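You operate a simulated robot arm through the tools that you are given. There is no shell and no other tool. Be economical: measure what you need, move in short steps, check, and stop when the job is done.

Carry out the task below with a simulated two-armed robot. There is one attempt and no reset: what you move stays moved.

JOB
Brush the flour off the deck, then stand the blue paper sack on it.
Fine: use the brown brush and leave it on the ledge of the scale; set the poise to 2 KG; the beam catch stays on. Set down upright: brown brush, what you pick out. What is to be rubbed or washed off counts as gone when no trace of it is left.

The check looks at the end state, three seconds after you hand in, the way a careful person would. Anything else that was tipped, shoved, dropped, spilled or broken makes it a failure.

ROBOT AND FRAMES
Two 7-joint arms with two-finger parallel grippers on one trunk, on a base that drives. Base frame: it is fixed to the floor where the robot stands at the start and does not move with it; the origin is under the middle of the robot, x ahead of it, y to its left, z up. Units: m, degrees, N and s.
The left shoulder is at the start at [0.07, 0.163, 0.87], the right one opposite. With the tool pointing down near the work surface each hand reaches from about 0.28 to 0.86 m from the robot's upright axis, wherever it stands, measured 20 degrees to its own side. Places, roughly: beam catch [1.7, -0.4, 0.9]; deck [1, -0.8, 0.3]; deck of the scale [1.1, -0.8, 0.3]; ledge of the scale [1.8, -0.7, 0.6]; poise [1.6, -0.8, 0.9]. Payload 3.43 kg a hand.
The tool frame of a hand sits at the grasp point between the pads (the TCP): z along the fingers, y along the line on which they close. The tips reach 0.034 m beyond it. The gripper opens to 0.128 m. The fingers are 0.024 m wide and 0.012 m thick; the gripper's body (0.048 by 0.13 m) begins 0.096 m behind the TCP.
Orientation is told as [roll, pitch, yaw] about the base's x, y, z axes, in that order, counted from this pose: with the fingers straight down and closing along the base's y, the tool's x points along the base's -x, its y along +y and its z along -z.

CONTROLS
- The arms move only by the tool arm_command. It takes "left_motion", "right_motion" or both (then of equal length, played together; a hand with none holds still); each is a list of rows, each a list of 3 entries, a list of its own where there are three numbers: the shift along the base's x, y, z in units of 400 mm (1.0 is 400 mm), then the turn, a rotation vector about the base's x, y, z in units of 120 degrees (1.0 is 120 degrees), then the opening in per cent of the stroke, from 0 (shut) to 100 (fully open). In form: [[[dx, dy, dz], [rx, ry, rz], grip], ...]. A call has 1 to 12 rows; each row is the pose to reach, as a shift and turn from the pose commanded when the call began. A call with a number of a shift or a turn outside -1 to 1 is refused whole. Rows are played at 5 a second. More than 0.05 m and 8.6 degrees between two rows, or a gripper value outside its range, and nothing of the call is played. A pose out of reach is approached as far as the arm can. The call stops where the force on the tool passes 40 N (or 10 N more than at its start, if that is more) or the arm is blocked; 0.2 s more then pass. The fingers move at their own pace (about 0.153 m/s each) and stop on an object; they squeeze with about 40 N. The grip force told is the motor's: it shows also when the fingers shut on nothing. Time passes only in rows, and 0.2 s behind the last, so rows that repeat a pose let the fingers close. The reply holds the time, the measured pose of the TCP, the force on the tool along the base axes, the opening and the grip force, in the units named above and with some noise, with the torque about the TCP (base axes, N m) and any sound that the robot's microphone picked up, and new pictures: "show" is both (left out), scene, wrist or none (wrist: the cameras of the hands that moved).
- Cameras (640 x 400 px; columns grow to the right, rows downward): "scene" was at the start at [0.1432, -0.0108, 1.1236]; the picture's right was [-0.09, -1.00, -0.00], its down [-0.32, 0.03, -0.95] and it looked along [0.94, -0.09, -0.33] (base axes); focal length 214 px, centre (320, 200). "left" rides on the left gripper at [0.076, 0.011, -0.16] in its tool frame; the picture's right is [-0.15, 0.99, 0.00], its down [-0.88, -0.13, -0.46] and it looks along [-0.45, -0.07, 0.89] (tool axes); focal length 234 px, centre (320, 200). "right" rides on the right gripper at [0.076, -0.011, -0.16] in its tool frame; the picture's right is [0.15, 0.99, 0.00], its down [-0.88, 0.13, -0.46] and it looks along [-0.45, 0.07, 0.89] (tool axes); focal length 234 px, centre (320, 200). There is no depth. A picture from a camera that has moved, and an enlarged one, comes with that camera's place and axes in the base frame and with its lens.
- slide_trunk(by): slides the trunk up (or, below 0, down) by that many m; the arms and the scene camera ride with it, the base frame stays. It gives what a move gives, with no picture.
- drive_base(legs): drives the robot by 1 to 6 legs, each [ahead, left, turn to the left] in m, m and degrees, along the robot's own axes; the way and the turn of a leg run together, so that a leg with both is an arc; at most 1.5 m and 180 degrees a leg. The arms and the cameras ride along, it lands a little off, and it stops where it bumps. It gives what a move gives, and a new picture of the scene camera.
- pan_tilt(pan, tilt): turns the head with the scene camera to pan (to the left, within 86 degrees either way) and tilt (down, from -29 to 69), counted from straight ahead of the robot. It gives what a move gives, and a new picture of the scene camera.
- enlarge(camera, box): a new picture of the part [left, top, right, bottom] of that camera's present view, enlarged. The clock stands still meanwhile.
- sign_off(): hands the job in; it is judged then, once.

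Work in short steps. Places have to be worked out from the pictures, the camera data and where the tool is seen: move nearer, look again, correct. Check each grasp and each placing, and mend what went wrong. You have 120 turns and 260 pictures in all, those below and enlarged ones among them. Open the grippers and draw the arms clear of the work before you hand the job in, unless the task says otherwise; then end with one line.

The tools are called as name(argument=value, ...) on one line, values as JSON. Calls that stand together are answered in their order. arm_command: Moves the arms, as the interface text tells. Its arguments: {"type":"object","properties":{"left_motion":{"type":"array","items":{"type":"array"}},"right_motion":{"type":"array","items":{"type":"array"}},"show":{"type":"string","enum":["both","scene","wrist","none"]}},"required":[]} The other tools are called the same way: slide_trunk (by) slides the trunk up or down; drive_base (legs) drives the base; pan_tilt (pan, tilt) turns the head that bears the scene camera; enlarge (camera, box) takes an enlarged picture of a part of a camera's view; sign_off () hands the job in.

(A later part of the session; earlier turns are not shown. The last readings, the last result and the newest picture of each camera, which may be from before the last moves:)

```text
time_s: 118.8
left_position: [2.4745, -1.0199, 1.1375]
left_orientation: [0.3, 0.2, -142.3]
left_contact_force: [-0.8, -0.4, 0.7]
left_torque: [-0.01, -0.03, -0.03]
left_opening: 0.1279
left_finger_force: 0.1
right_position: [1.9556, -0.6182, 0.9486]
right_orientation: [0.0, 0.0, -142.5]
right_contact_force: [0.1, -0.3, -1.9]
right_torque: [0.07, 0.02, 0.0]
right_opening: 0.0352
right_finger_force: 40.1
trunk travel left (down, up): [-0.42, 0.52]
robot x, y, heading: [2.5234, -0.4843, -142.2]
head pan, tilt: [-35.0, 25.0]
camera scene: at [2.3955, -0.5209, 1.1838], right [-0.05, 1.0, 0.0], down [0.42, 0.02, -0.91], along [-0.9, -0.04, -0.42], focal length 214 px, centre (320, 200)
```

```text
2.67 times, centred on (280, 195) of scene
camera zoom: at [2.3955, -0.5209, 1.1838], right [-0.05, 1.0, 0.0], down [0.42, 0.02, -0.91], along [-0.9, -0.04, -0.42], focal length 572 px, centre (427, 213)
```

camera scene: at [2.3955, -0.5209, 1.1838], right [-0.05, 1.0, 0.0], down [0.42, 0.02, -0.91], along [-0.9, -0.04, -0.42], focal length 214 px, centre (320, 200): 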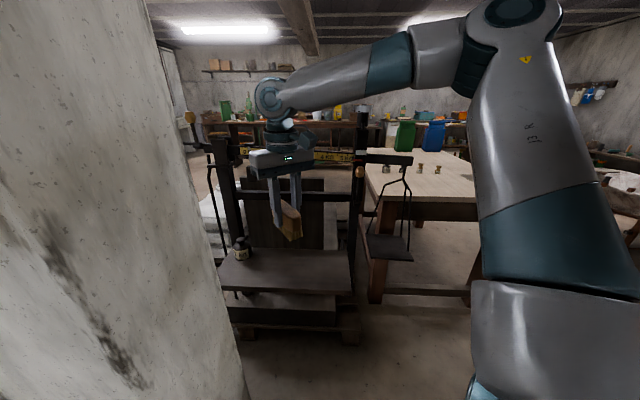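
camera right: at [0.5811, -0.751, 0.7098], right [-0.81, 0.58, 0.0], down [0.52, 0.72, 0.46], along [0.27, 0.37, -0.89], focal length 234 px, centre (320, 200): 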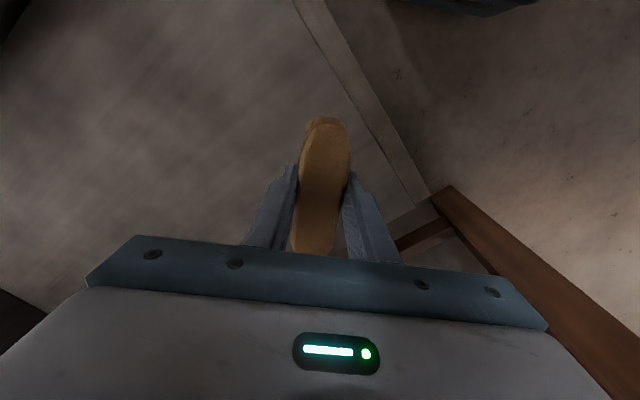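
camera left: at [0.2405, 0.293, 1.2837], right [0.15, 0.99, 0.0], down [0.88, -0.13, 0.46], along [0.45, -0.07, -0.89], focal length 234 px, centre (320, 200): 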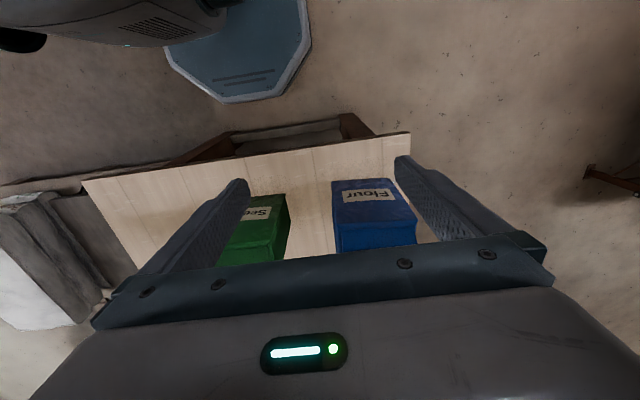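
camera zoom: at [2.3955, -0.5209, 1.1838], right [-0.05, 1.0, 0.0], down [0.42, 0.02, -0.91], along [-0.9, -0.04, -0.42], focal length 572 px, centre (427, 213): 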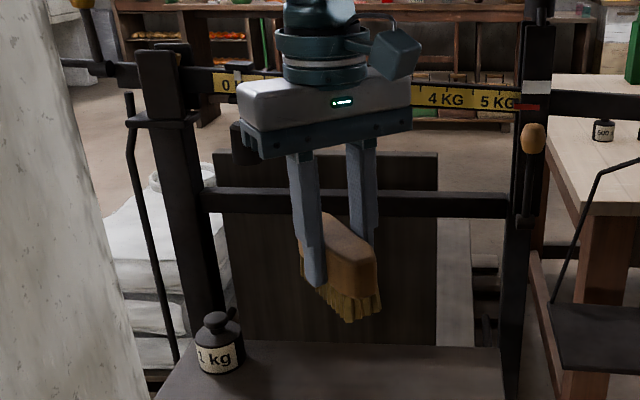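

Posture is good: the elbow is clear of the hanging pan and catch. I lower the trunk 0.12 and move the brush over the ledge at ~[1.79, −0.63].

slide_trunk(by=-0.12)

arm_command(right_motion=[[[-0.1, -0.01, 0], [0, 0, 0], 0], [[-0.2, -0.02, 0], [0, 0, 0], 0], [[-0.3, -0.03, 0], [0, 0, 0], 0], [[-0.4, -0.03, -0.05], [0, 0, 0], 0], [[-0.415, -0.03, -0.15], [0, 0, 0], 0]], show="both")

enlarge(camera="scene", box=[160, 120, 400, 270])

```text
time_s: 120.3
left_position: [2.4737, -1.0187, 1.0175]
left_orientation: [0.3, 0.2, -142.3]
left_contact_force: [0.7, -0.1, -0.6]
left_torque: [0.0, 0.02, 0.0]
left_opening: 0.1283
left_finger_force: 0.1
right_position: [1.9561, -0.6176, 0.8275]
right_orientation: [-0.1, -0.1, -142.5]
right_contact_force: [-0.6, 0.4, -2.6]
right_torque: [0.02, 0.0, -0.02]
right_opening: 0.0353
right_finger_force: 39.6
trunk travel left (down, up): [-0.3, 0.64]
robot x, y, heading: [2.5251, -0.4838, -142.3]
head pan, tilt: [-35.0, 25.0]
```

```text
time_s: 121.5
left_position: [2.474, -1.0198, 1.0179]
left_orientation: [0.2, 0.2, -142.4]
left_contact_force: [-0.1, -0.9, 0.2]
left_torque: [-0.04, -0.01, -0.02]
left_opening: 0.1281
left_finger_force: 0.0
right_position: [1.7914, -0.6278, 0.7681]
right_orientation: [-0.1, -0.1, -142.4]
right_contact_force: [0.6, 0.6, -1.7]
right_torque: [0.03, -0.02, -0.02]
right_opening: 0.0354
right_finger_force: 39.9
trunk travel left (down, up): [-0.3, 0.64]
robot x, y, heading: [2.5293, -0.4829, -142.6]
head pan, tilt: [-35.0, 25.0]
camera scene: at [2.3951, -0.5208, 1.0638], right [-0.05, 1.0, 0.0], down [0.42, 0.02, -0.91], along [-0.91, -0.04, -0.42], focal length 214 px, centre (320, 200)
camera right: at [1.8436, -0.5724, 0.9286], right [0.72, -0.69, 0.0], down [-0.62, -0.64, 0.46], along [-0.32, -0.33, -0.89], focal length 234 px, centre (320, 200)
```

scene: 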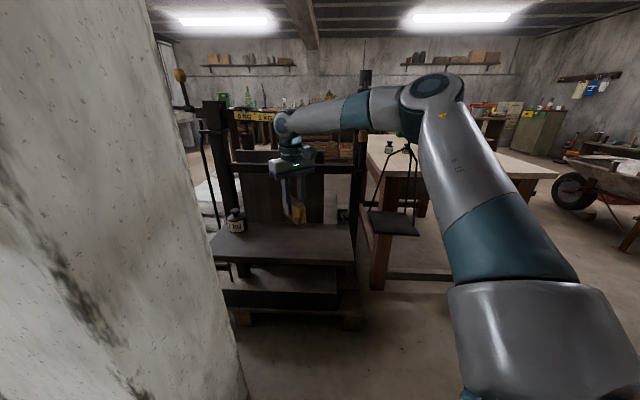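
right: 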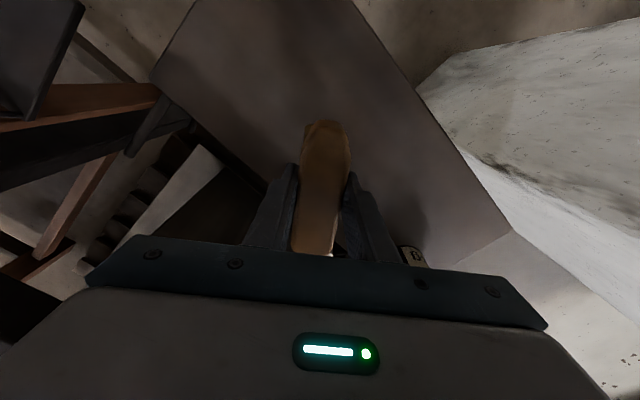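

```text
2.67 times, centred on (280, 195) of scene
camera zoom: at [2.3951, -0.5208, 1.0638], right [-0.05, 1.0, 0.0], down [0.42, 0.02, -0.91], along [-0.91, -0.04, -0.42], focal length 572 px, centre (427, 213)
```

zoom: 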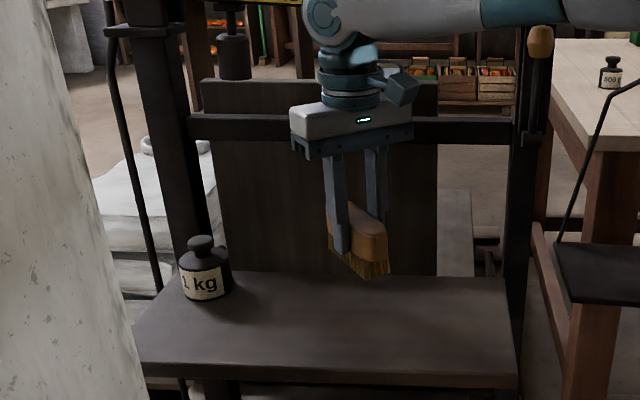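

Ledge spans x≈1.70–1.915, y −0.94…−0.435; the brush is well over it. I descend in small steps to touch.

arm_command(right_motion=[[[0.02, 0, -0.1], [0, 0, 0], 0], [[0.025, 0, -0.17], [0, 0, 0], 0], [[0.025, 0, -0.19], [0, 0, 0], 0], [[0.025, 0, -0.205], [0, 0, 0], 0], [[0.025, 0, -0.22], [0, 0, 0], 0], [[0.025, 0, -0.23], [0, 0, 0], 0]], show="none")

enlarge(camera="scene", box=[200, 160, 360, 260])

```text
time_s: 122.8
left_position: [2.4758, -1.0194, 1.0178]
left_orientation: [0.2, 0.1, -142.3]
left_contact_force: [-0.3, -0.1, 0.0]
left_torque: [0.0, 0.0, 0.0]
left_opening: 0.1282
left_finger_force: 0.0
right_position: [1.8012, -0.6296, 0.6831]
right_orientation: [0.0, -0.5, -142.5]
right_contact_force: [4.0, 5.0, 16.5]
right_torque: [-0.01, -0.57, 0.05]
right_opening: 0.0354
right_finger_force: 40.0
trunk travel left (down, up): [-0.3, 0.64]
robot x, y, heading: [2.5272, -0.4816, -141.8]
head pan, tilt: [-35.0, 25.0]
stopped in row 6 (right hand): the force on the tool passed its limit at 99 N (the readings are from after the stop); the commanded pose is now the measured one
```

```text
4.00 times, centred on (280, 210) of scene
camera zoom: at [2.3976, -0.5201, 1.0638], right [-0.05, 1.0, 0.0], down [0.42, 0.02, -0.91], along [-0.91, -0.04, -0.42], focal length 858 px, centre (480, 160)
```

zoom: 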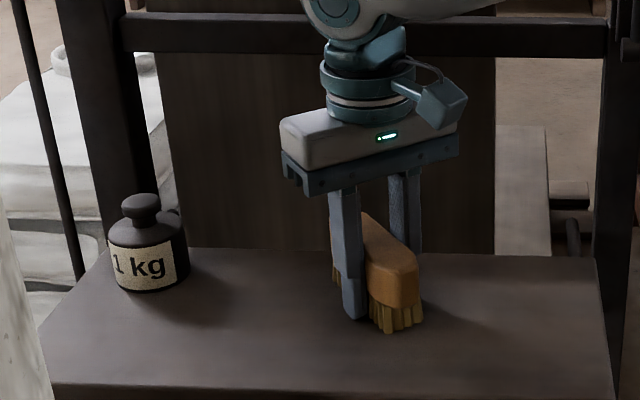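

The brush stands on the ledge (z≈0.627). I open the fingers and rise straight up.

arm_command(right_motion=[[[0, 0, 0.003], [0, 0, 0], 27], [[0, 0, 0.003], [0, 0, 0], 45], [[0, 0, 0.003], [0, 0, 0], 70], [[0, 0, 0.05], [0, 0, 0], 70], [[0, 0, 0.13], [0, 0, 0], 70], [[0, 0, 0.22], [0, 0, 0], 70]], show="none")

enlarge(camera="scene", box=[200, 160, 360, 260])

```text
time_s: 124.2
left_position: [2.4737, -1.0208, 1.0173]
left_orientation: [0.2, 0.2, -142.4]
left_contact_force: [-0.3, 0.3, 0.7]
left_torque: [-0.01, 0.01, 0.0]
left_opening: 0.1277
left_finger_force: 0.1
right_position: [1.8016, -0.6319, 0.7686]
right_orientation: [-0.1, -0.3, -142.4]
right_contact_force: [1.1, 0.2, 0.1]
right_torque: [0.03, 0.01, 0.02]
right_opening: 0.0897
right_finger_force: 0.0
trunk travel left (down, up): [-0.3, 0.64]
robot x, y, heading: [2.5225, -0.4815, -142.2]
head pan, tilt: [-35.0, 25.0]
```

```text
4.00 times, centred on (280, 210) of scene
camera zoom: at [2.3962, -0.5208, 1.0639], right [-0.05, 1.0, 0.0], down [0.42, 0.02, -0.91], along [-0.91, -0.04, -0.42], focal length 858 px, centre (480, 160)
```

zoom: 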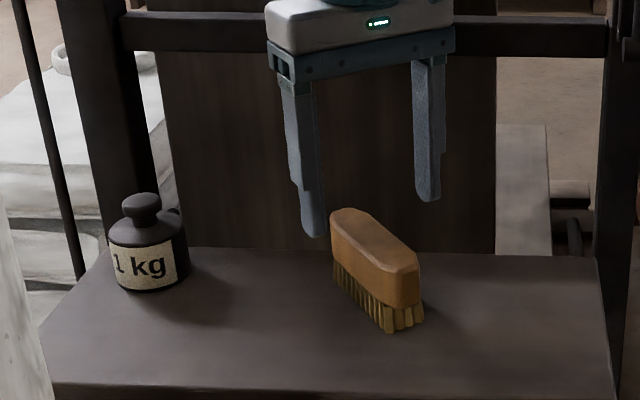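

Brush stands upright on the ledge. I retract the hand backward and up so I can inspect the poise.

arm_command(right_motion=[[[0.06, 0.04, 0.08], [0, 0, 0], 70], [[0.16, 0.1, 0.1], [0, 0, 0], 70], [[0.26, 0.15, 0.12], [0, 0, 0], 70], [[0.36, 0.2, 0.14], [0, 0, 0], 70], [[0.46, 0.25, 0.14], [0, 0, 0], 70]], show="none")

slide_trunk(by=0.25)

pan_tilt(pan=-40, tilt=15)

enlarge(camera="scene", box=[180, 140, 400, 270])

```text
time_s: 125.4
left_position: [2.4763, -1.0194, 1.0183]
left_orientation: [0.3, 0.1, -142.2]
left_contact_force: [-0.1, -0.7, -0.1]
left_torque: [0.01, 0.06, 0.02]
left_opening: 0.1279
left_finger_force: 0.1
right_position: [1.9819, -0.5269, 0.8249]
right_orientation: [0.0, -0.2, -142.5]
right_contact_force: [0.2, 0.5, 0.0]
right_torque: [-0.01, 0.01, -0.01]
right_opening: 0.0896
right_finger_force: 0.1
trunk travel left (down, up): [-0.3, 0.64]
robot x, y, heading: [2.528, -0.4818, -142.4]
head pan, tilt: [-35.0, 25.0]
```

```text
time_s: 128.0
left_position: [2.4754, -1.0199, 1.2677]
left_orientation: [0.2, 0.2, -142.3]
left_contact_force: [-0.5, 0.4, 0.7]
left_torque: [0.01, 0.03, -0.02]
left_opening: 0.1279
left_finger_force: 0.1
right_position: [1.9799, -0.5271, 1.0738]
right_orientation: [0.0, -0.1, -142.6]
right_contact_force: [-0.6, -0.1, -0.4]
right_torque: [0.0, 0.02, 0.02]
right_opening: 0.0896
right_finger_force: 0.0
trunk travel left (down, up): [-0.55, 0.39]
robot x, y, heading: [2.5268, -0.4831, -142.5]
head pan, tilt: [-35.0, 25.0]
```

```text
time_s: 128.7
left_position: [2.4758, -1.0203, 1.2689]
left_orientation: [0.2, 0.2, -142.3]
left_contact_force: [-0.5, 0.0, -0.1]
left_torque: [0.05, 0.02, -0.04]
left_opening: 0.1278
left_finger_force: 0.1
right_position: [1.9805, -0.5278, 1.0753]
right_orientation: [0.0, -0.2, -142.5]
right_contact_force: [-0.1, 0.2, -0.6]
right_torque: [0.0, 0.0, 0.02]
right_opening: 0.0897
right_finger_force: 0.1
trunk travel left (down, up): [-0.55, 0.39]
robot x, y, heading: [2.5279, -0.4828, -142.2]
head pan, tilt: [-40.0, 15.0]
camera scene: at [2.3944, -0.5128, 1.33], right [0.04, 1.0, 0.0], down [0.26, -0.01, -0.97], along [-0.96, 0.04, -0.26], focal length 214 px, centre (320, 200)
```

scene: 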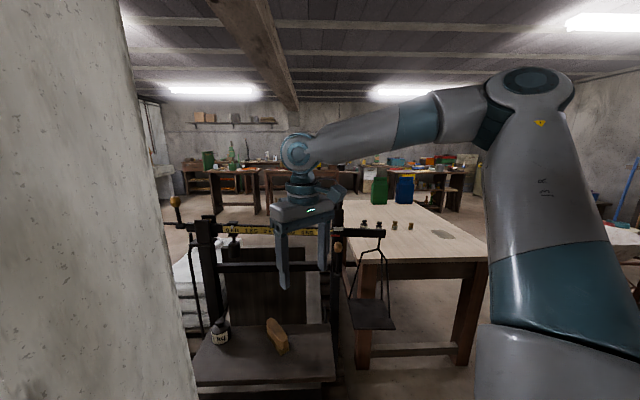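

```text
2.91 times, centred on (290, 205) of scene
camera zoom: at [2.3944, -0.5128, 1.33], right [0.04, 1.0, 0.0], down [0.26, -0.01, -0.97], along [-0.96, 0.04, -0.26], focal length 624 px, centre (407, 186)
```

zoom: 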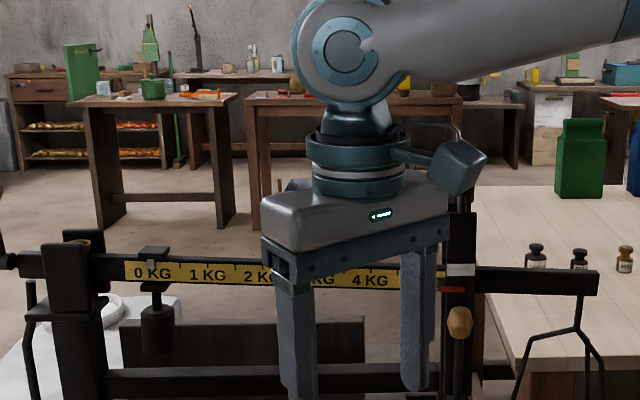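

I enlarge on the beam to read its ticks and the poise.

enlarge(camera="scene", box=[212, 214, 292, 264])

enlarge(camera="scene", box=[260, 205, 360, 267])

```text
8.00 times, centred on (252, 239) of scene
camera zoom: at [2.3944, -0.5128, 1.33], right [0.04, 1.0, 0.0], down [0.26, -0.01, -0.97], along [-0.96, 0.04, -0.26], focal length 1716 px, centre (864, -112)
```

zoom: 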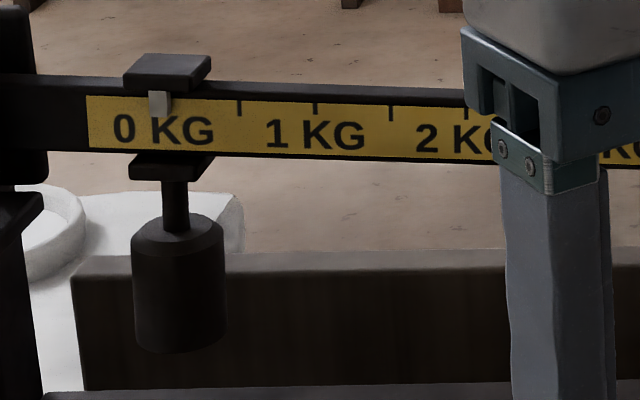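

```text
6.40 times, centred on (310, 236) of scene
camera zoom: at [2.3944, -0.5128, 1.33], right [0.04, 1.0, 0.0], down [0.26, -0.01, -0.97], along [-0.96, 0.04, -0.26], focal length 1373 px, centre (384, -30)
```

zoom: 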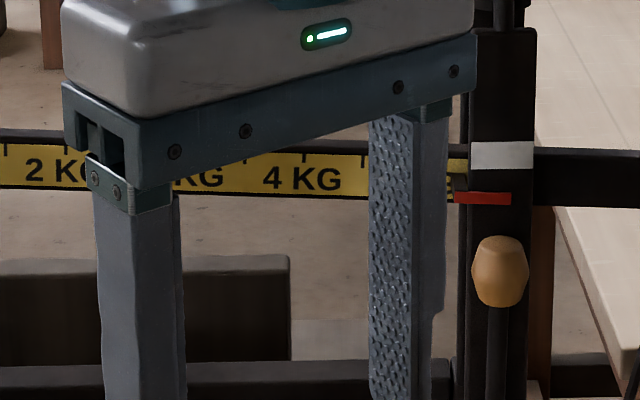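

The ticks are every 0.5 kg: 0 at y≈−0.803, 2 KG at y≈−0.666 (beam x≈1.65, top z≈1.04). The poise has a top block I can grip from above; I reposition so it lies within the right hand's reach.

slide_trunk(by=0.1)

drive_base(legs=[[0, 0, 14], [0.03, -0.23, 0]])

pan_tilt(pan=-35, tilt=25)

```text
time_s: 130.1
left_position: [2.4751, -1.0202, 1.3671]
left_orientation: [0.2, 0.2, -142.3]
left_contact_force: [0.0, -0.6, 0.0]
left_torque: [-0.02, 0.0, 0.01]
left_opening: 0.1281
left_finger_force: 0.0
right_position: [1.9801, -0.5282, 1.1745]
right_orientation: [0.0, -0.2, -142.4]
right_contact_force: [-0.6, 0.7, 0.0]
right_torque: [-0.02, 0.01, -0.01]
right_opening: 0.0894
right_finger_force: 0.1
trunk travel left (down, up): [-0.65, 0.29]
robot x, y, heading: [2.5263, -0.4824, -142.0]
head pan, tilt: [-40.0, 15.0]
```

```text
time_s: 132.7
left_position: [2.4114, -0.8996, 1.368]
left_orientation: [0.2, 0.2, -128.0]
left_contact_force: [-0.3, -0.1, -0.3]
left_torque: [0.01, 0.01, -0.02]
left_opening: 0.1279
left_finger_force: 0.1
right_position: [1.8113, -0.5437, 1.1747]
right_orientation: [-0.1, -0.2, -128.2]
right_contact_force: [-0.2, -0.3, -0.5]
right_torque: [0.02, -0.01, -0.04]
right_opening: 0.0896
right_finger_force: 0.0
trunk travel left (down, up): [-0.65, 0.29]
robot x, y, heading: [2.3314, -0.3641, -128.0]
head pan, tilt: [-40.0, 15.0]
camera scene: at [2.2078, -0.4281, 1.4302], right [-0.21, 0.98, 0.0], down [0.25, 0.05, -0.97], along [-0.95, -0.2, -0.26], focal length 214 px, centre (320, 200)
```

scene: 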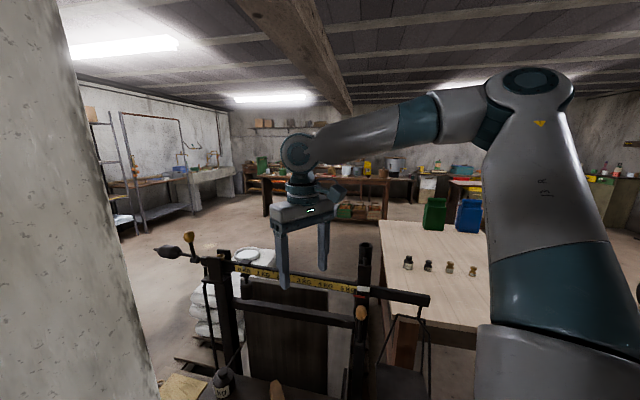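

```text
time_s: 133.4
left_position: [2.409, -0.8992, 1.368]
left_orientation: [0.2, 0.2, -128.1]
left_contact_force: [0.0, 0.1, -0.6]
left_torque: [0.0, 0.02, 0.01]
left_opening: 0.128
left_finger_force: 0.0
right_position: [1.8089, -0.5433, 1.1737]
right_orientation: [-0.1, -0.2, -128.1]
right_contact_force: [0.5, -0.6, 0.7]
right_torque: [-0.01, 0.0, 0.0]
right_opening: 0.0896
right_finger_force: 0.0
trunk travel left (down, up): [-0.65, 0.29]
robot x, y, heading: [2.3276, -0.3628, -128.0]
head pan, tilt: [-35.0, 25.0]
camera scene: at [2.2094, -0.4346, 1.4139], right [-0.29, 0.96, 0.0], down [0.4, 0.12, -0.91], along [-0.87, -0.26, -0.42], focal length 214 px, centre (320, 200)
```

scene: 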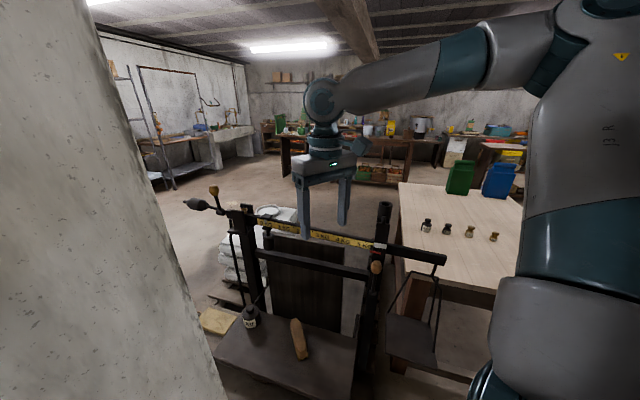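

I swing the hand over the poise, turning it so the fingers close along y, with tips staying at z≈1.14, above everything there.

arm_command(right_motion=[[[-0.06, -0.09, 0], [0, 0, -0.062], 70], [[-0.12, -0.18, 0], [0, 0, -0.124], 70], [[-0.18, -0.27, 0], [0, 0, -0.186], 70], [[-0.24, -0.36, 0], [0, 0, -0.248], 70], [[-0.3, -0.45, 0], [0, 0, -0.31], 70], [[-0.36, -0.54, 0], [0, 0, -0.372], 70], [[-0.42, -0.62, 0], [0, 0, -0.433], 70]], show="both")

```text
time_s: 135.0
left_position: [2.4115, -0.8979, 1.3683]
left_orientation: [0.3, 0.1, -128.0]
left_contact_force: [0.5, 0.6, -0.9]
left_torque: [-0.03, 0.02, -0.03]
left_opening: 0.1278
left_finger_force: 0.0
right_position: [1.6557, -0.7399, 1.1623]
right_orientation: [0.1, -0.3, 179.6]
right_contact_force: [0.9, 0.4, 0.0]
right_torque: [0.0, 0.03, 0.03]
right_opening: 0.0899
right_finger_force: 0.1
right hand out of reach, approached as far as the arm can: row 6, 7
trunk travel left (down, up): [-0.65, 0.29]
robot x, y, heading: [2.3248, -0.3687, -127.7]
head pan, tilt: [-35.0, 25.0]
camera scene: at [2.2117, -0.4336, 1.4141], right [-0.29, 0.96, 0.0], down [0.4, 0.12, -0.91], along [-0.87, -0.26, -0.42], focal length 214 px, centre (320, 200)
camera right: at [1.7315, -0.7279, 1.323], right [0.14, -0.99, 0.0], down [-0.88, -0.12, 0.46], along [-0.46, -0.07, -0.89], focal length 234 px, centre (320, 200)
```

scene: 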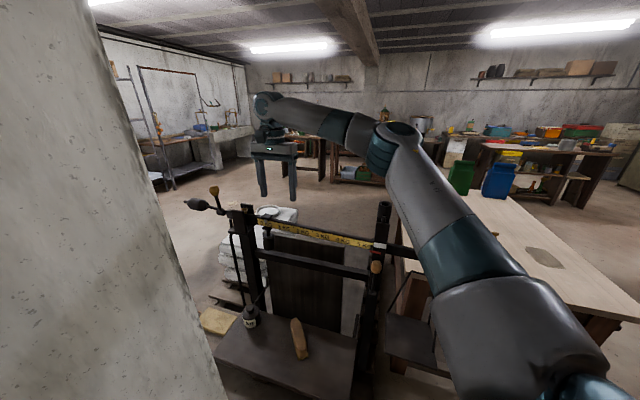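
right: 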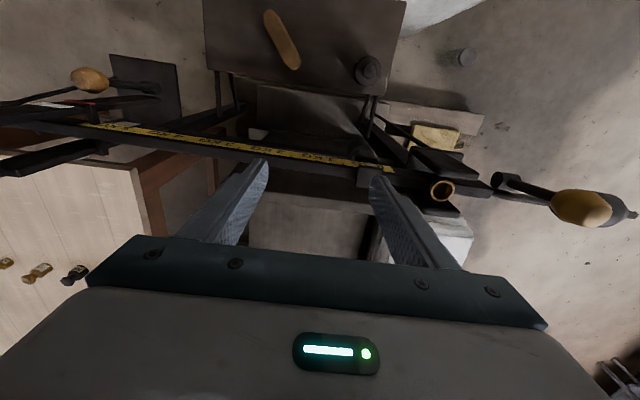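

The arm is nearly outstretched and its elbow hangs over the catch post. I raise the trunk, turn and move the base closer before going down.

slide_trunk(by=0.12)

drive_base(legs=[[0, 0, 8], [0.09, -0.09, 0]])

arm_command(right_motion=[[[0.02, 0.05, 0], [0, 0, -0.03], 70], [[0.04, 0.1, 0], [0, 0, -0.067], 70]], show="wrist")

```text
time_s: 136.5
left_position: [2.4095, -0.8998, 1.4869]
left_orientation: [0.1, 0.1, -128.0]
left_contact_force: [-0.9, 0.4, 0.0]
left_torque: [0.04, 0.0, 0.01]
left_opening: 0.1278
left_finger_force: 0.1
right_position: [1.6544, -0.7404, 1.2811]
right_orientation: [0.1, -0.2, 179.8]
right_contact_force: [-1.0, 0.2, -0.2]
right_torque: [-0.01, 0.03, 0.03]
right_opening: 0.0894
right_finger_force: 0.1
trunk travel left (down, up): [-0.77, 0.17]
robot x, y, heading: [2.333, -0.3673, -128.0]
head pan, tilt: [-35.0, 25.0]
```

```text
time_s: 138.4
left_position: [2.3611, -0.9137, 1.4867]
left_orientation: [0.1, 0.1, -120.1]
left_contact_force: [-0.2, -0.7, -0.6]
left_torque: [-0.01, 0.04, 0.0]
left_opening: 0.128
left_finger_force: 0.0
right_position: [1.5911, -0.8588, 1.2827]
right_orientation: [0.0, -0.3, -172.3]
right_contact_force: [0.9, -0.8, 0.1]
right_torque: [0.01, 0.03, 0.01]
right_opening: 0.0897
right_finger_force: 0.0
trunk travel left (down, up): [-0.77, 0.17]
robot x, y, heading: [2.2025, -0.3973, -120.1]
head pan, tilt: [-35.0, 25.0]
camera scene: at [2.0991, -0.4805, 1.5341], right [-0.42, 0.91, 0.0], down [0.38, 0.18, -0.91], along [-0.82, -0.38, -0.42], focal length 214 px, centre (320, 200)
```

scene: 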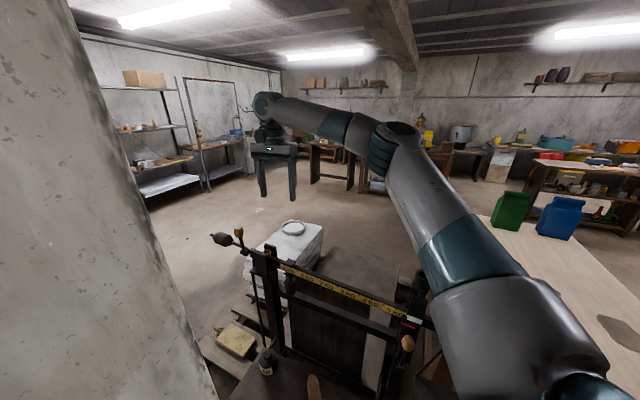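

```text
time_s: 139.0
left_position: [2.3598, -0.9107, 1.4881]
left_orientation: [0.2, 0.0, -120.1]
left_contact_force: [0.4, 0.0, 0.2]
left_torque: [0.0, 0.03, -0.03]
left_opening: 0.1281
left_finger_force: 0.0
right_position: [1.6065, -0.8181, 1.2837]
right_orientation: [0.2, -0.4, 179.8]
right_contact_force: [0.2, 0.4, 0.7]
right_torque: [-0.07, 0.0, -0.01]
right_opening: 0.0897
right_finger_force: 0.1
trunk travel left (down, up): [-0.77, 0.17]
robot x, y, heading: [2.2068, -0.3989, -120.2]
head pan, tilt: [-35.0, 25.0]
camera right: at [1.6824, -0.8071, 1.4446], right [0.14, -0.99, 0.0], down [-0.88, -0.12, 0.46], along [-0.46, -0.07, -0.89], focal length 234 px, centre (320, 200)
```

right: 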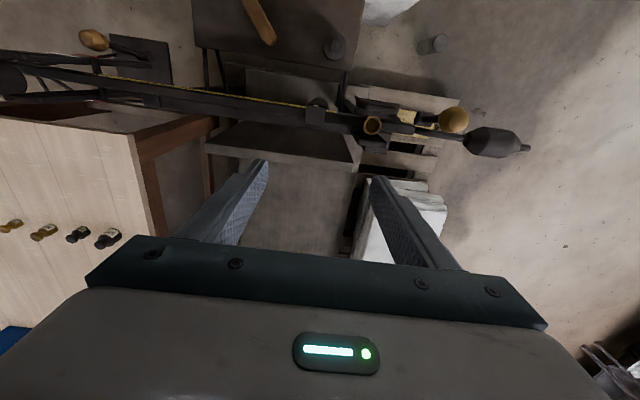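

Poise block at ≈[1.633, −0.809]. I align over it and lower to tips at z≈1.10, checking the elbow.

arm_command(right_motion=[[[0.03, 0.01, -0.05], [0, 0, 0], 60], [[0.069, 0.023, -0.12], [0, 0, 0], 50], [[0.069, 0.023, -0.22], [0, 0, 0], 50], [[0.069, 0.023, -0.31], [0, 0, 0], 50], [[0.069, 0.023, -0.385], [0, 0, 0], 50]], show="both")

enlarge(camera="right", box=[240, 100, 400, 200])

enlarge(camera="scene", box=[200, 140, 440, 290])

```text
time_s: 140.2
left_position: [2.3578, -0.9124, 1.4862]
left_orientation: [0.1, 0.3, -120.0]
left_contact_force: [0.2, 0.3, -0.7]
left_torque: [-0.03, 0.01, 0.02]
left_opening: 0.1277
left_finger_force: 0.0
right_position: [1.6325, -0.8052, 1.1296]
right_orientation: [0.1, -0.3, 179.7]
right_contact_force: [-0.6, 0.5, 1.1]
right_torque: [0.0, 0.0, 0.0]
right_opening: 0.0639
right_finger_force: 0.0
trunk travel left (down, up): [-0.77, 0.17]
robot x, y, heading: [2.2035, -0.3958, -120.3]
head pan, tilt: [-35.0, 25.0]
camera scene: at [2.0964, -0.4808, 1.5339], right [-0.42, 0.91, 0.0], down [0.38, 0.18, -0.91], along [-0.82, -0.38, -0.42], focal length 214 px, centre (320, 200)
camera right: at [1.7091, -0.7949, 1.2901], right [0.14, -0.99, 0.0], down [-0.88, -0.12, 0.46], along [-0.46, -0.07, -0.89], focal length 234 px, centre (320, 200)
```

scene: 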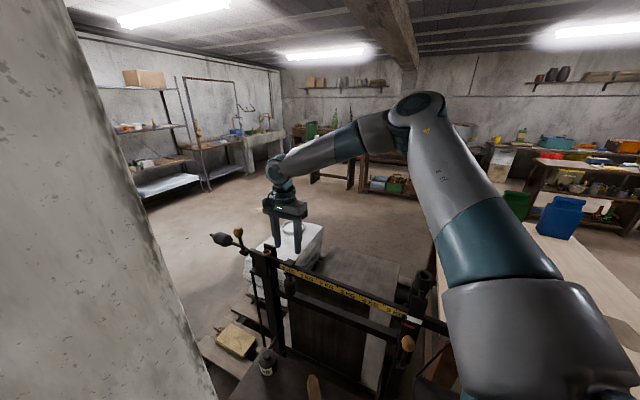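
right: 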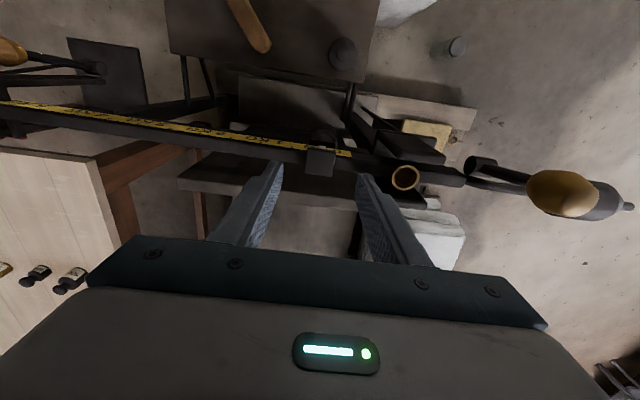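

```text
4.00 times, centred on (320, 150) of right
camera zoom: at [1.7091, -0.7949, 1.2901], right [0.14, -0.99, 0.0], down [-0.88, -0.12, 0.46], along [-0.46, -0.07, -0.89], focal length 937 px, centre (320, 400)
```

zoom: 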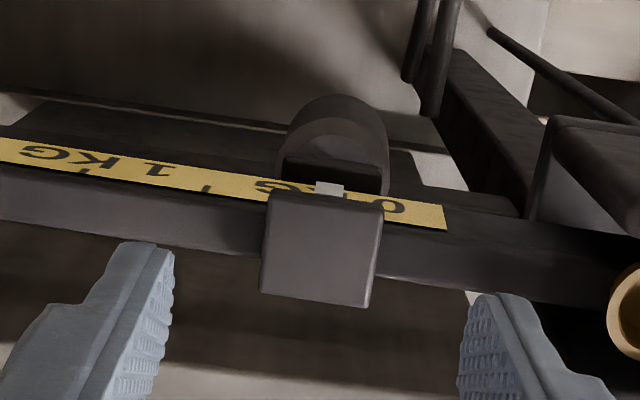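

```text
2.67 times, centred on (320, 215) of scene
camera zoom: at [2.0964, -0.4808, 1.5339], right [-0.42, 0.91, 0.0], down [0.38, 0.18, -0.91], along [-0.82, -0.38, -0.42], focal length 572 px, centre (320, 160)
```

zoom: 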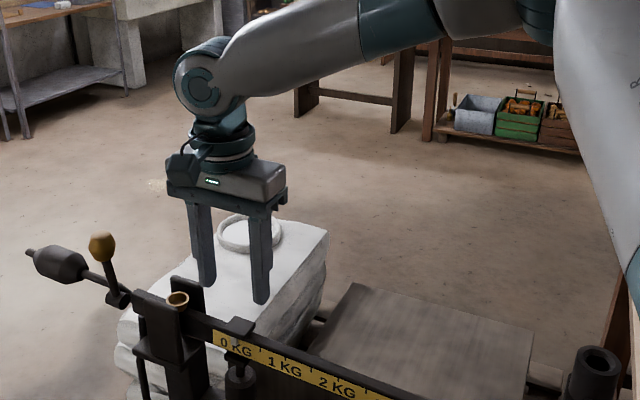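

The fingers are aligned with the poise block. I lower to tips ≈1.053 and look.

arm_command(right_motion=[[[0, -0.003, -0.05], [0, 0, 0], 50], [[0, -0.005, -0.09], [0, 0, 0], 50], [[0, -0.005, -0.107], [0, 0, 0], 50]], show="none")

enlarge(camera="scene", box=[230, 220, 350, 295])

enlarge(camera="right", box=[240, 100, 400, 200])

```text
time_s: 141.0
left_position: [2.3569, -0.9119, 1.4886]
left_orientation: [0.2, 0.3, -120.1]
left_contact_force: [-1.5, 0.2, -0.3]
left_torque: [0.0, -0.01, 0.04]
left_opening: 0.1282
left_finger_force: 0.1
right_position: [1.6307, -0.8106, 1.0851]
right_orientation: [0.1, -0.3, 179.7]
right_contact_force: [-1.1, 0.4, 0.0]
right_torque: [0.02, -0.03, 0.02]
right_opening: 0.0641
right_finger_force: 0.0
trunk travel left (down, up): [-0.77, 0.17]
robot x, y, heading: [2.2056, -0.392, -120.1]
head pan, tilt: [-35.0, 25.0]
```

```text
5.33 times, centred on (290, 258) of scene
camera zoom: at [2.096, -0.4805, 1.5339], right [-0.42, 0.91, 0.0], down [0.38, 0.18, -0.91], along [-0.82, -0.38, -0.42], focal length 1144 px, centre (480, -107)
```

zoom: 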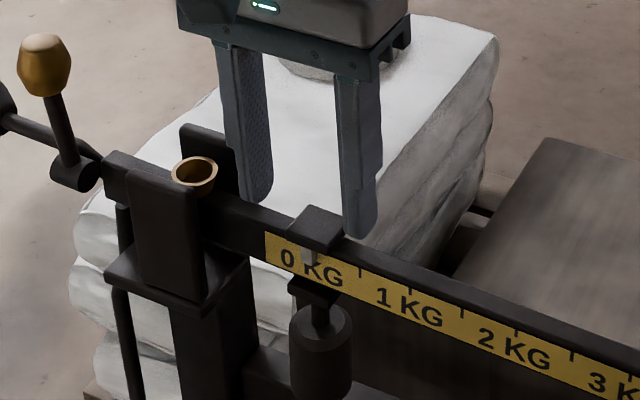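

```text
4.00 times, centred on (320, 150) of right
camera zoom: at [1.7073, -0.7997, 1.2454], right [0.14, -0.99, 0.0], down [-0.88, -0.12, 0.46], along [-0.46, -0.07, -0.89], focal length 937 px, centre (320, 400)
```

zoom: 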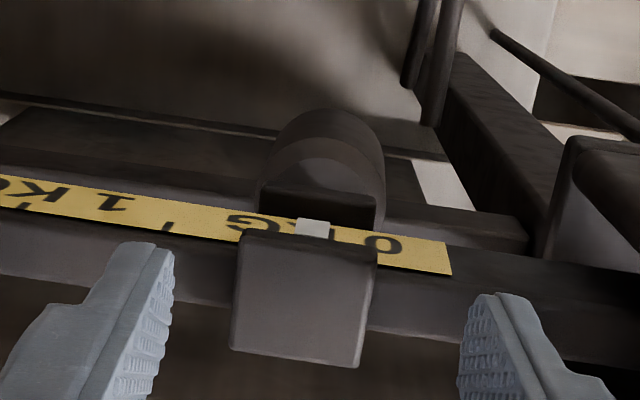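

Block top is nearer z≈1.041, so the tips are still above. I go down another 20 mm in small steps.

arm_command(right_motion=[[[-0.005, 0.005, -0.02], [0, 0, 0], 50], [[-0.01, 0.005, -0.035], [0, 0, 0], 50], [[-0.01, 0.005, -0.05], [0, 0, 0], 50]], show="none")

enlarge(camera="scene", box=[230, 220, 350, 295])

```text
time_s: 141.8
left_position: [2.3588, -0.9106, 1.4891]
left_orientation: [0.2, 0.1, -120.2]
left_contact_force: [0.4, -0.1, -0.2]
left_torque: [-0.03, 0.0, 0.03]
left_opening: 0.128
left_finger_force: 0.0
right_position: [1.6274, -0.8106, 1.067]
right_orientation: [0.3, -0.4, 179.6]
right_contact_force: [-6.3, -0.7, 16.5]
right_torque: [-0.75, 0.07, -0.28]
right_opening: 0.0647
right_finger_force: 0.2
trunk travel left (down, up): [-0.77, 0.17]
robot x, y, heading: [2.2031, -0.3971, -120.0]
head pan, tilt: [-35.0, 25.0]
```

```text
5.33 times, centred on (290, 258) of scene
camera zoom: at [2.097, -0.4785, 1.5344], right [-0.42, 0.91, 0.0], down [0.38, 0.18, -0.91], along [-0.82, -0.38, -0.42], focal length 1144 px, centre (480, -107)
```

zoom: 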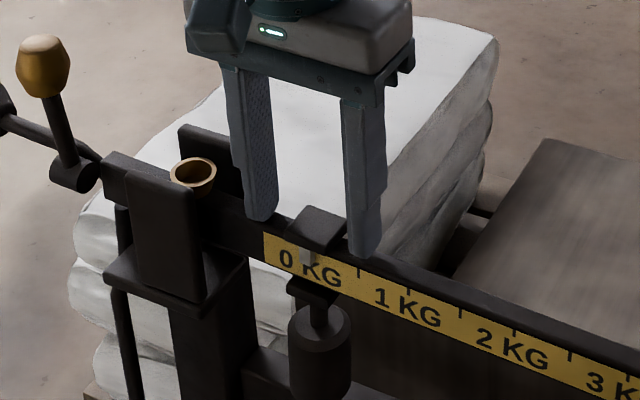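

Finger touches the beam top (z≈1.033). I rise 2.5 mm and close gently on the block.

arm_command(right_motion=[[[0, 0, 0.006], [0, 0, 0], 50], [[0, 0, 0.006], [0, 0, 0], 30], [[0, 0, 0.006], [0, 0, 0], 20], [[0, 0, 0.006], [0, 0, 0], 10], [[0, 0, 0.006], [0, 0, 0], 0], [[0, 0, 0.006], [0, 0, 0], 0]], show="none")

enlarge(camera="scene", box=[230, 220, 350, 295])

```text
time_s: 143.2
left_position: [2.3592, -0.9113, 1.4891]
left_orientation: [0.1, 0.1, -120.2]
left_contact_force: [0.3, 0.5, 0.4]
left_torque: [-0.01, 0.0, 0.0]
left_opening: 0.1278
left_finger_force: 0.1
right_position: [1.6292, -0.8069, 1.0669]
right_orientation: [0.0, -0.3, 179.7]
right_contact_force: [4.5, 9.3, 3.0]
right_torque: [0.18, -0.57, 1.0]
right_opening: 0.0322
right_finger_force: 44.7
trunk travel left (down, up): [-0.77, 0.17]
robot x, y, heading: [2.2062, -0.3936, -120.3]
head pan, tilt: [-35.0, 25.0]
```

```text
5.33 times, centred on (290, 258) of scene
camera zoom: at [2.0974, -0.4786, 1.534], right [-0.42, 0.91, 0.0], down [0.38, 0.18, -0.91], along [-0.82, -0.38, -0.42], focal length 1144 px, centre (480, -107)
```

zoom: 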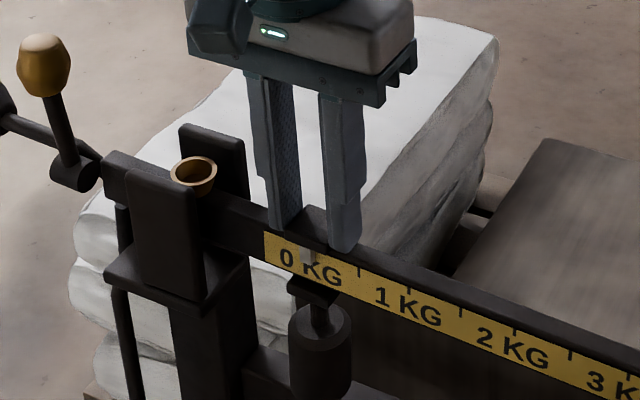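

The block is held (opening 0.032). I slide it +0.12 m along the beam and then read the mark.

arm_command(right_motion=[[[0, 0.03, 0.006], [0, 0, 0], 0], [[0, 0.06, 0.006], [0, 0, 0], 0], [[0, 0.09, 0.006], [0, 0, 0], 0], [[0, 0.12, 0.006], [0, 0, 0], 0], [[0, 0.15, 0.006], [0, 0, 0], 0], [[0, 0.18, 0.006], [0, 0, 0], 0], [[0, 0.21, 0.006], [0, 0, 0], 0], [[0, 0.24, 0.006], [0, 0, 0], 0], [[0, 0.27, 0.006], [0, 0, 0], 0], [[0, 0.3, 0.006], [0, 0, 0], 0], [[0, 0.3, 0.006], [0, 0, 0], 0]], show="none")

enlarge(camera="scene", box=[250, 220, 370, 295])

enlarge(camera="right", box=[240, 100, 400, 200])

```text
time_s: 145.6
left_position: [2.3578, -0.9131, 1.4885]
left_orientation: [0.1, 0.1, -120.2]
left_contact_force: [0.4, 0.6, -0.4]
left_torque: [-0.02, -0.02, 0.02]
left_opening: 0.1281
left_finger_force: 0.1
right_position: [1.6259, -0.6891, 1.0737]
right_orientation: [0.3, -0.4, 179.5]
right_contact_force: [0.9, -0.2, 0.4]
right_torque: [0.0, 0.03, -0.02]
right_opening: 0.0002
right_finger_force: 32.5
trunk travel left (down, up): [-0.77, 0.17]
robot x, y, heading: [2.2006, -0.3994, -120.4]
head pan, tilt: [-35.0, 25.0]
```

```text
5.33 times, centred on (310, 258) of scene
camera zoom: at [2.0966, -0.4798, 1.5347], right [-0.42, 0.91, 0.0], down [0.38, 0.18, -0.91], along [-0.82, -0.38, -0.42], focal length 1144 px, centre (373, -107)
```

zoom: 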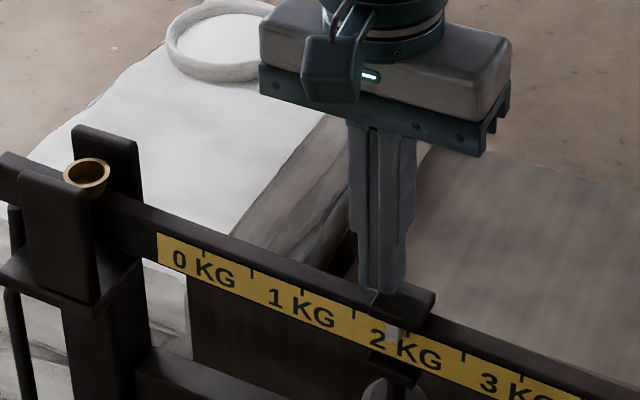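

```text
4.00 times, centred on (320, 150) of right
camera zoom: at [1.7026, -0.6774, 1.2333], right [0.14, -0.99, 0.0], down [-0.88, -0.12, 0.46], along [-0.46, -0.07, -0.89], focal length 937 px, centre (320, 400)
```

zoom: 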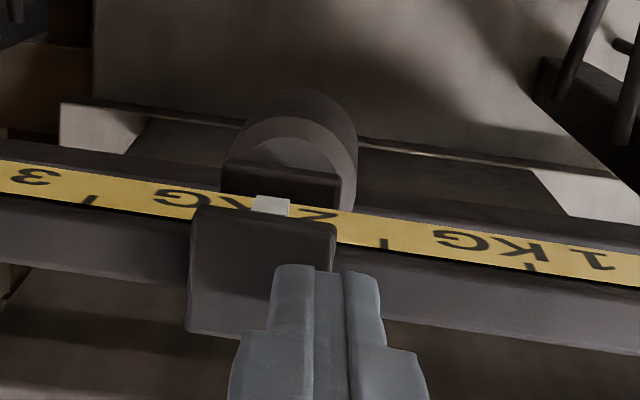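

The poise slid to ≈1.87 KG before the fingers slipped off its top. I lift, step to its −y side with closed fingers, to push the last bit.

arm_command(right_motion=[[[0, 0, 0.05], [0, 0, 0], 0], [[0, -0.06, 0.06], [0, 0, 0], 0], [[0, -0.115, 0.06], [0, 0, 0], 0], [[0, -0.115, 0.03], [0, 0, 0], 0]], show="none")

enlarge(camera="scene", box=[250, 220, 370, 295])

```text
time_s: 146.6
left_position: [2.3579, -0.9126, 1.4888]
left_orientation: [0.1, 0.2, -120.2]
left_contact_force: [-0.4, -0.6, 0.2]
left_torque: [0.01, -0.01, 0.03]
left_opening: 0.128
left_finger_force: 0.1
right_position: [1.6271, -0.7344, 1.0832]
right_orientation: [0.1, -0.3, 179.7]
right_contact_force: [-0.2, 0.1, -0.2]
right_torque: [-0.02, 0.0, 0.01]
right_opening: 0.0002
right_finger_force: 32.8
trunk travel left (down, up): [-0.77, 0.17]
robot x, y, heading: [2.2056, -0.393, -120.2]
head pan, tilt: [-35.0, 25.0]
```

```text
5.33 times, centred on (310, 258) of scene
camera zoom: at [2.0957, -0.4799, 1.5339], right [-0.42, 0.91, 0.0], down [0.38, 0.18, -0.91], along [-0.82, -0.38, -0.42], focal length 1144 px, centre (373, -107)
```

zoom: 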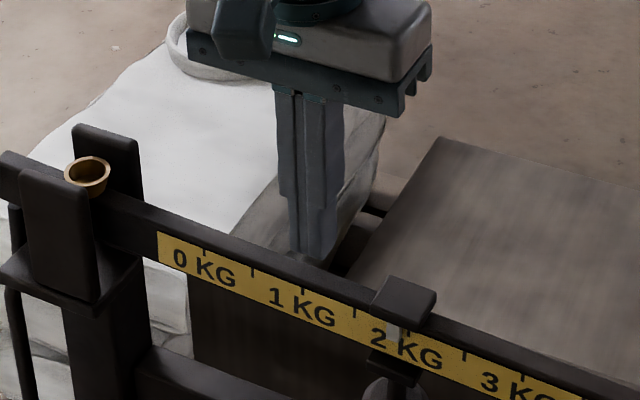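

Index reads ≈1.89; about 7–8 mm to go. I lower beside the block and push gently.

arm_command(right_motion=[[[0, 0, -0.02], [0, 0, 0], 0], [[0, 0, -0.037], [0, 0, 0], 0], [[0, 0.03, -0.037], [0, 0, 0], 0], [[0, 0.05, -0.037], [0, 0, 0], 0], [[0, 0.06, -0.037], [0, 0, 0], 0], [[0, 0.07, -0.037], [0, 0, 0], 0], [[0, 0.08, -0.037], [0, 0, 0], 0]], show="none")

enlarge(camera="scene", box=[250, 220, 370, 295])

enlarge(camera="right", box=[240, 100, 400, 200])

```text
time_s: 148.2
left_position: [2.3577, -0.9131, 1.4866]
left_orientation: [0.2, 0.3, -120.0]
left_contact_force: [-0.1, -0.6, -0.3]
left_torque: [0.0, 0.03, 0.0]
left_opening: 0.1282
left_finger_force: 0.0
right_position: [1.6273, -0.7033, 1.0672]
right_orientation: [0.2, -0.3, 179.7]
right_contact_force: [-0.8, -0.1, 0.4]
right_torque: [0.0, 0.0, -0.03]
right_opening: 0.0001
right_finger_force: 33.1
trunk travel left (down, up): [-0.77, 0.17]
robot x, y, heading: [2.2027, -0.3935, -120.3]
head pan, tilt: [-35.0, 25.0]
```

```text
5.33 times, centred on (310, 258) of scene
camera zoom: at [2.0961, -0.4805, 1.5339], right [-0.42, 0.91, 0.0], down [0.38, 0.18, -0.91], along [-0.82, -0.38, -0.42], focal length 1144 px, centre (373, -107)
```

zoom: 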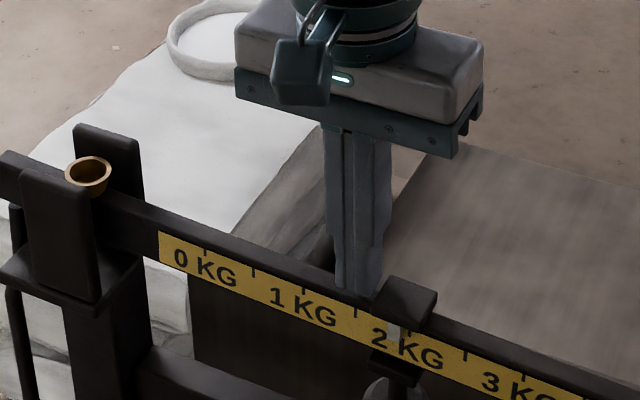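

```text
4.00 times, centred on (320, 150) of right
camera zoom: at [1.7042, -0.693, 1.2273], right [0.14, -0.99, 0.0], down [-0.88, -0.12, 0.46], along [-0.46, -0.06, -0.89], focal length 937 px, centre (320, 400)
```

zoom: 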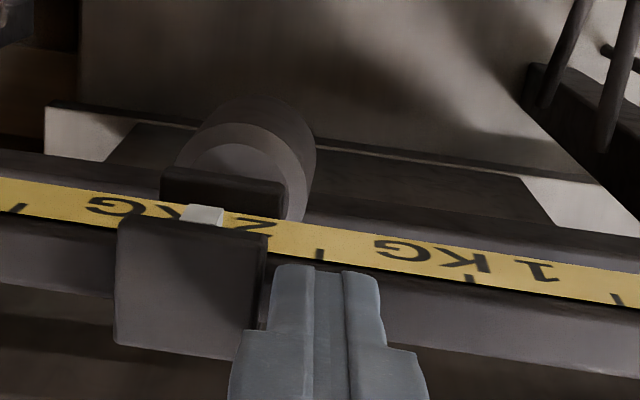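

Fingers are at the block's side. About 7 mm remain; I push 8 mm.

arm_command(right_motion=[[[0, 0.005, 0], [0, 0, 0], 0], [[0, 0.01, 0], [0, 0, 0], 0], [[0, 0.015, 0], [0, 0, 0], 0], [[0, 0.02, 0], [0, 0, 0], 0]], show="none")

enlarge(camera="scene", box=[250, 220, 370, 295])

enlarge(camera="right", box=[240, 100, 400, 200])

```text
time_s: 149.2
left_position: [2.3565, -0.9125, 1.4871]
left_orientation: [0.2, 0.2, -120.1]
left_contact_force: [1.0, 0.9, -1.2]
left_torque: [0.04, 0.01, 0.02]
left_opening: 0.128
left_finger_force: 0.0
right_position: [1.6276, -0.6967, 1.0663]
right_orientation: [0.1, -0.3, 179.7]
right_contact_force: [-0.3, -1.3, 1.0]
right_torque: [-0.05, 0.0, 0.02]
right_opening: 0.0001
right_finger_force: 32.8
trunk travel left (down, up): [-0.77, 0.17]
robot x, y, heading: [2.2053, -0.3967, -120.4]
head pan, tilt: [-35.0, 25.0]
```

```text
5.33 times, centred on (310, 258) of scene
camera zoom: at [2.0962, -0.4803, 1.5339], right [-0.42, 0.91, 0.0], down [0.38, 0.18, -0.91], along [-0.82, -0.38, -0.42], focal length 1144 px, centre (373, -107)
```

zoom: 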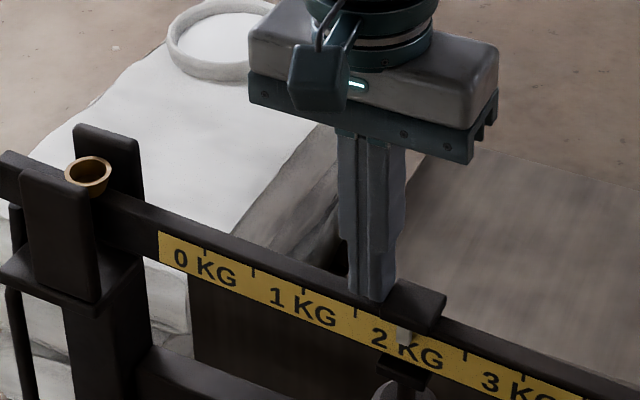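

```text
4.00 times, centred on (320, 150) of right
camera zoom: at [1.7043, -0.6842, 1.2267], right [0.14, -0.99, 0.0], down [-0.88, -0.12, 0.46], along [-0.46, -0.07, -0.89], focal length 937 px, centre (320, 400)
```

zoom: 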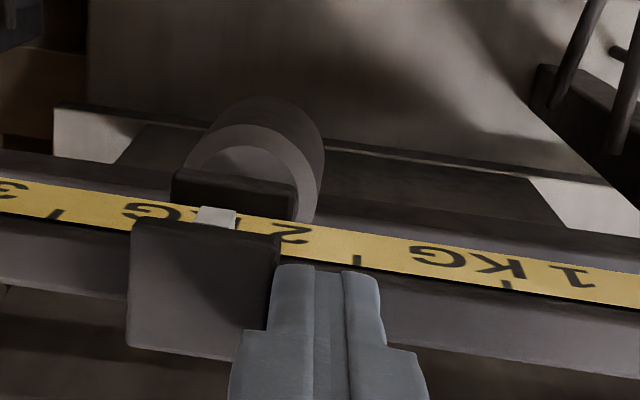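

Index reads ≈1.97; ~2 mm to go. One more small push.

arm_command(right_motion=[[[0, 0.0025, 0], [0, 0, 0], 0], [[0, 0.005, 0], [0, 0, 0], 0], [[0, 0.005, 0], [0, 0, 0], 0]], show="none")

enlarge(camera="scene", box=[270, 240, 350, 290])

enlarge(camera="right", box=[240, 100, 400, 200])

```text
time_s: 150.0
left_position: [2.3578, -0.9131, 1.4879]
left_orientation: [0.2, 0.2, -120.1]
left_contact_force: [-0.7, 0.1, 0.3]
left_torque: [0.03, -0.01, 0.02]
left_opening: 0.1282
left_finger_force: 0.1
right_position: [1.6279, -0.6941, 1.0671]
right_orientation: [0.1, -0.3, 179.7]
right_contact_force: [0.1, 0.1, 0.5]
right_torque: [0.0, 0.0, 0.0]
right_opening: 0.0
right_finger_force: 33.0
trunk travel left (down, up): [-0.77, 0.17]
robot x, y, heading: [2.2052, -0.3955, -120.1]
head pan, tilt: [-35.0, 25.0]
```

```text
8.00 times, centred on (310, 265) of scene
camera zoom: at [2.0961, -0.4807, 1.5339], right [-0.42, 0.91, 0.0], down [0.38, 0.18, -0.91], along [-0.82, -0.38, -0.42], focal length 1716 px, centre (400, -320)
```

zoom: 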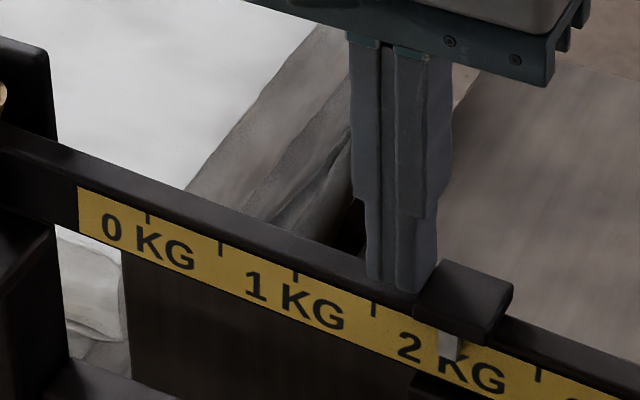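

```text
4.00 times, centred on (320, 150) of right
camera zoom: at [1.704, -0.6831, 1.2271], right [0.14, -0.99, 0.0], down [-0.88, -0.12, 0.46], along [-0.46, -0.06, -0.89], focal length 937 px, centre (320, 400)
```

zoom: 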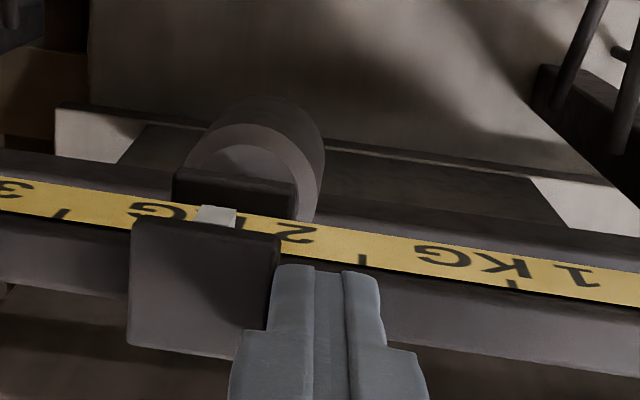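

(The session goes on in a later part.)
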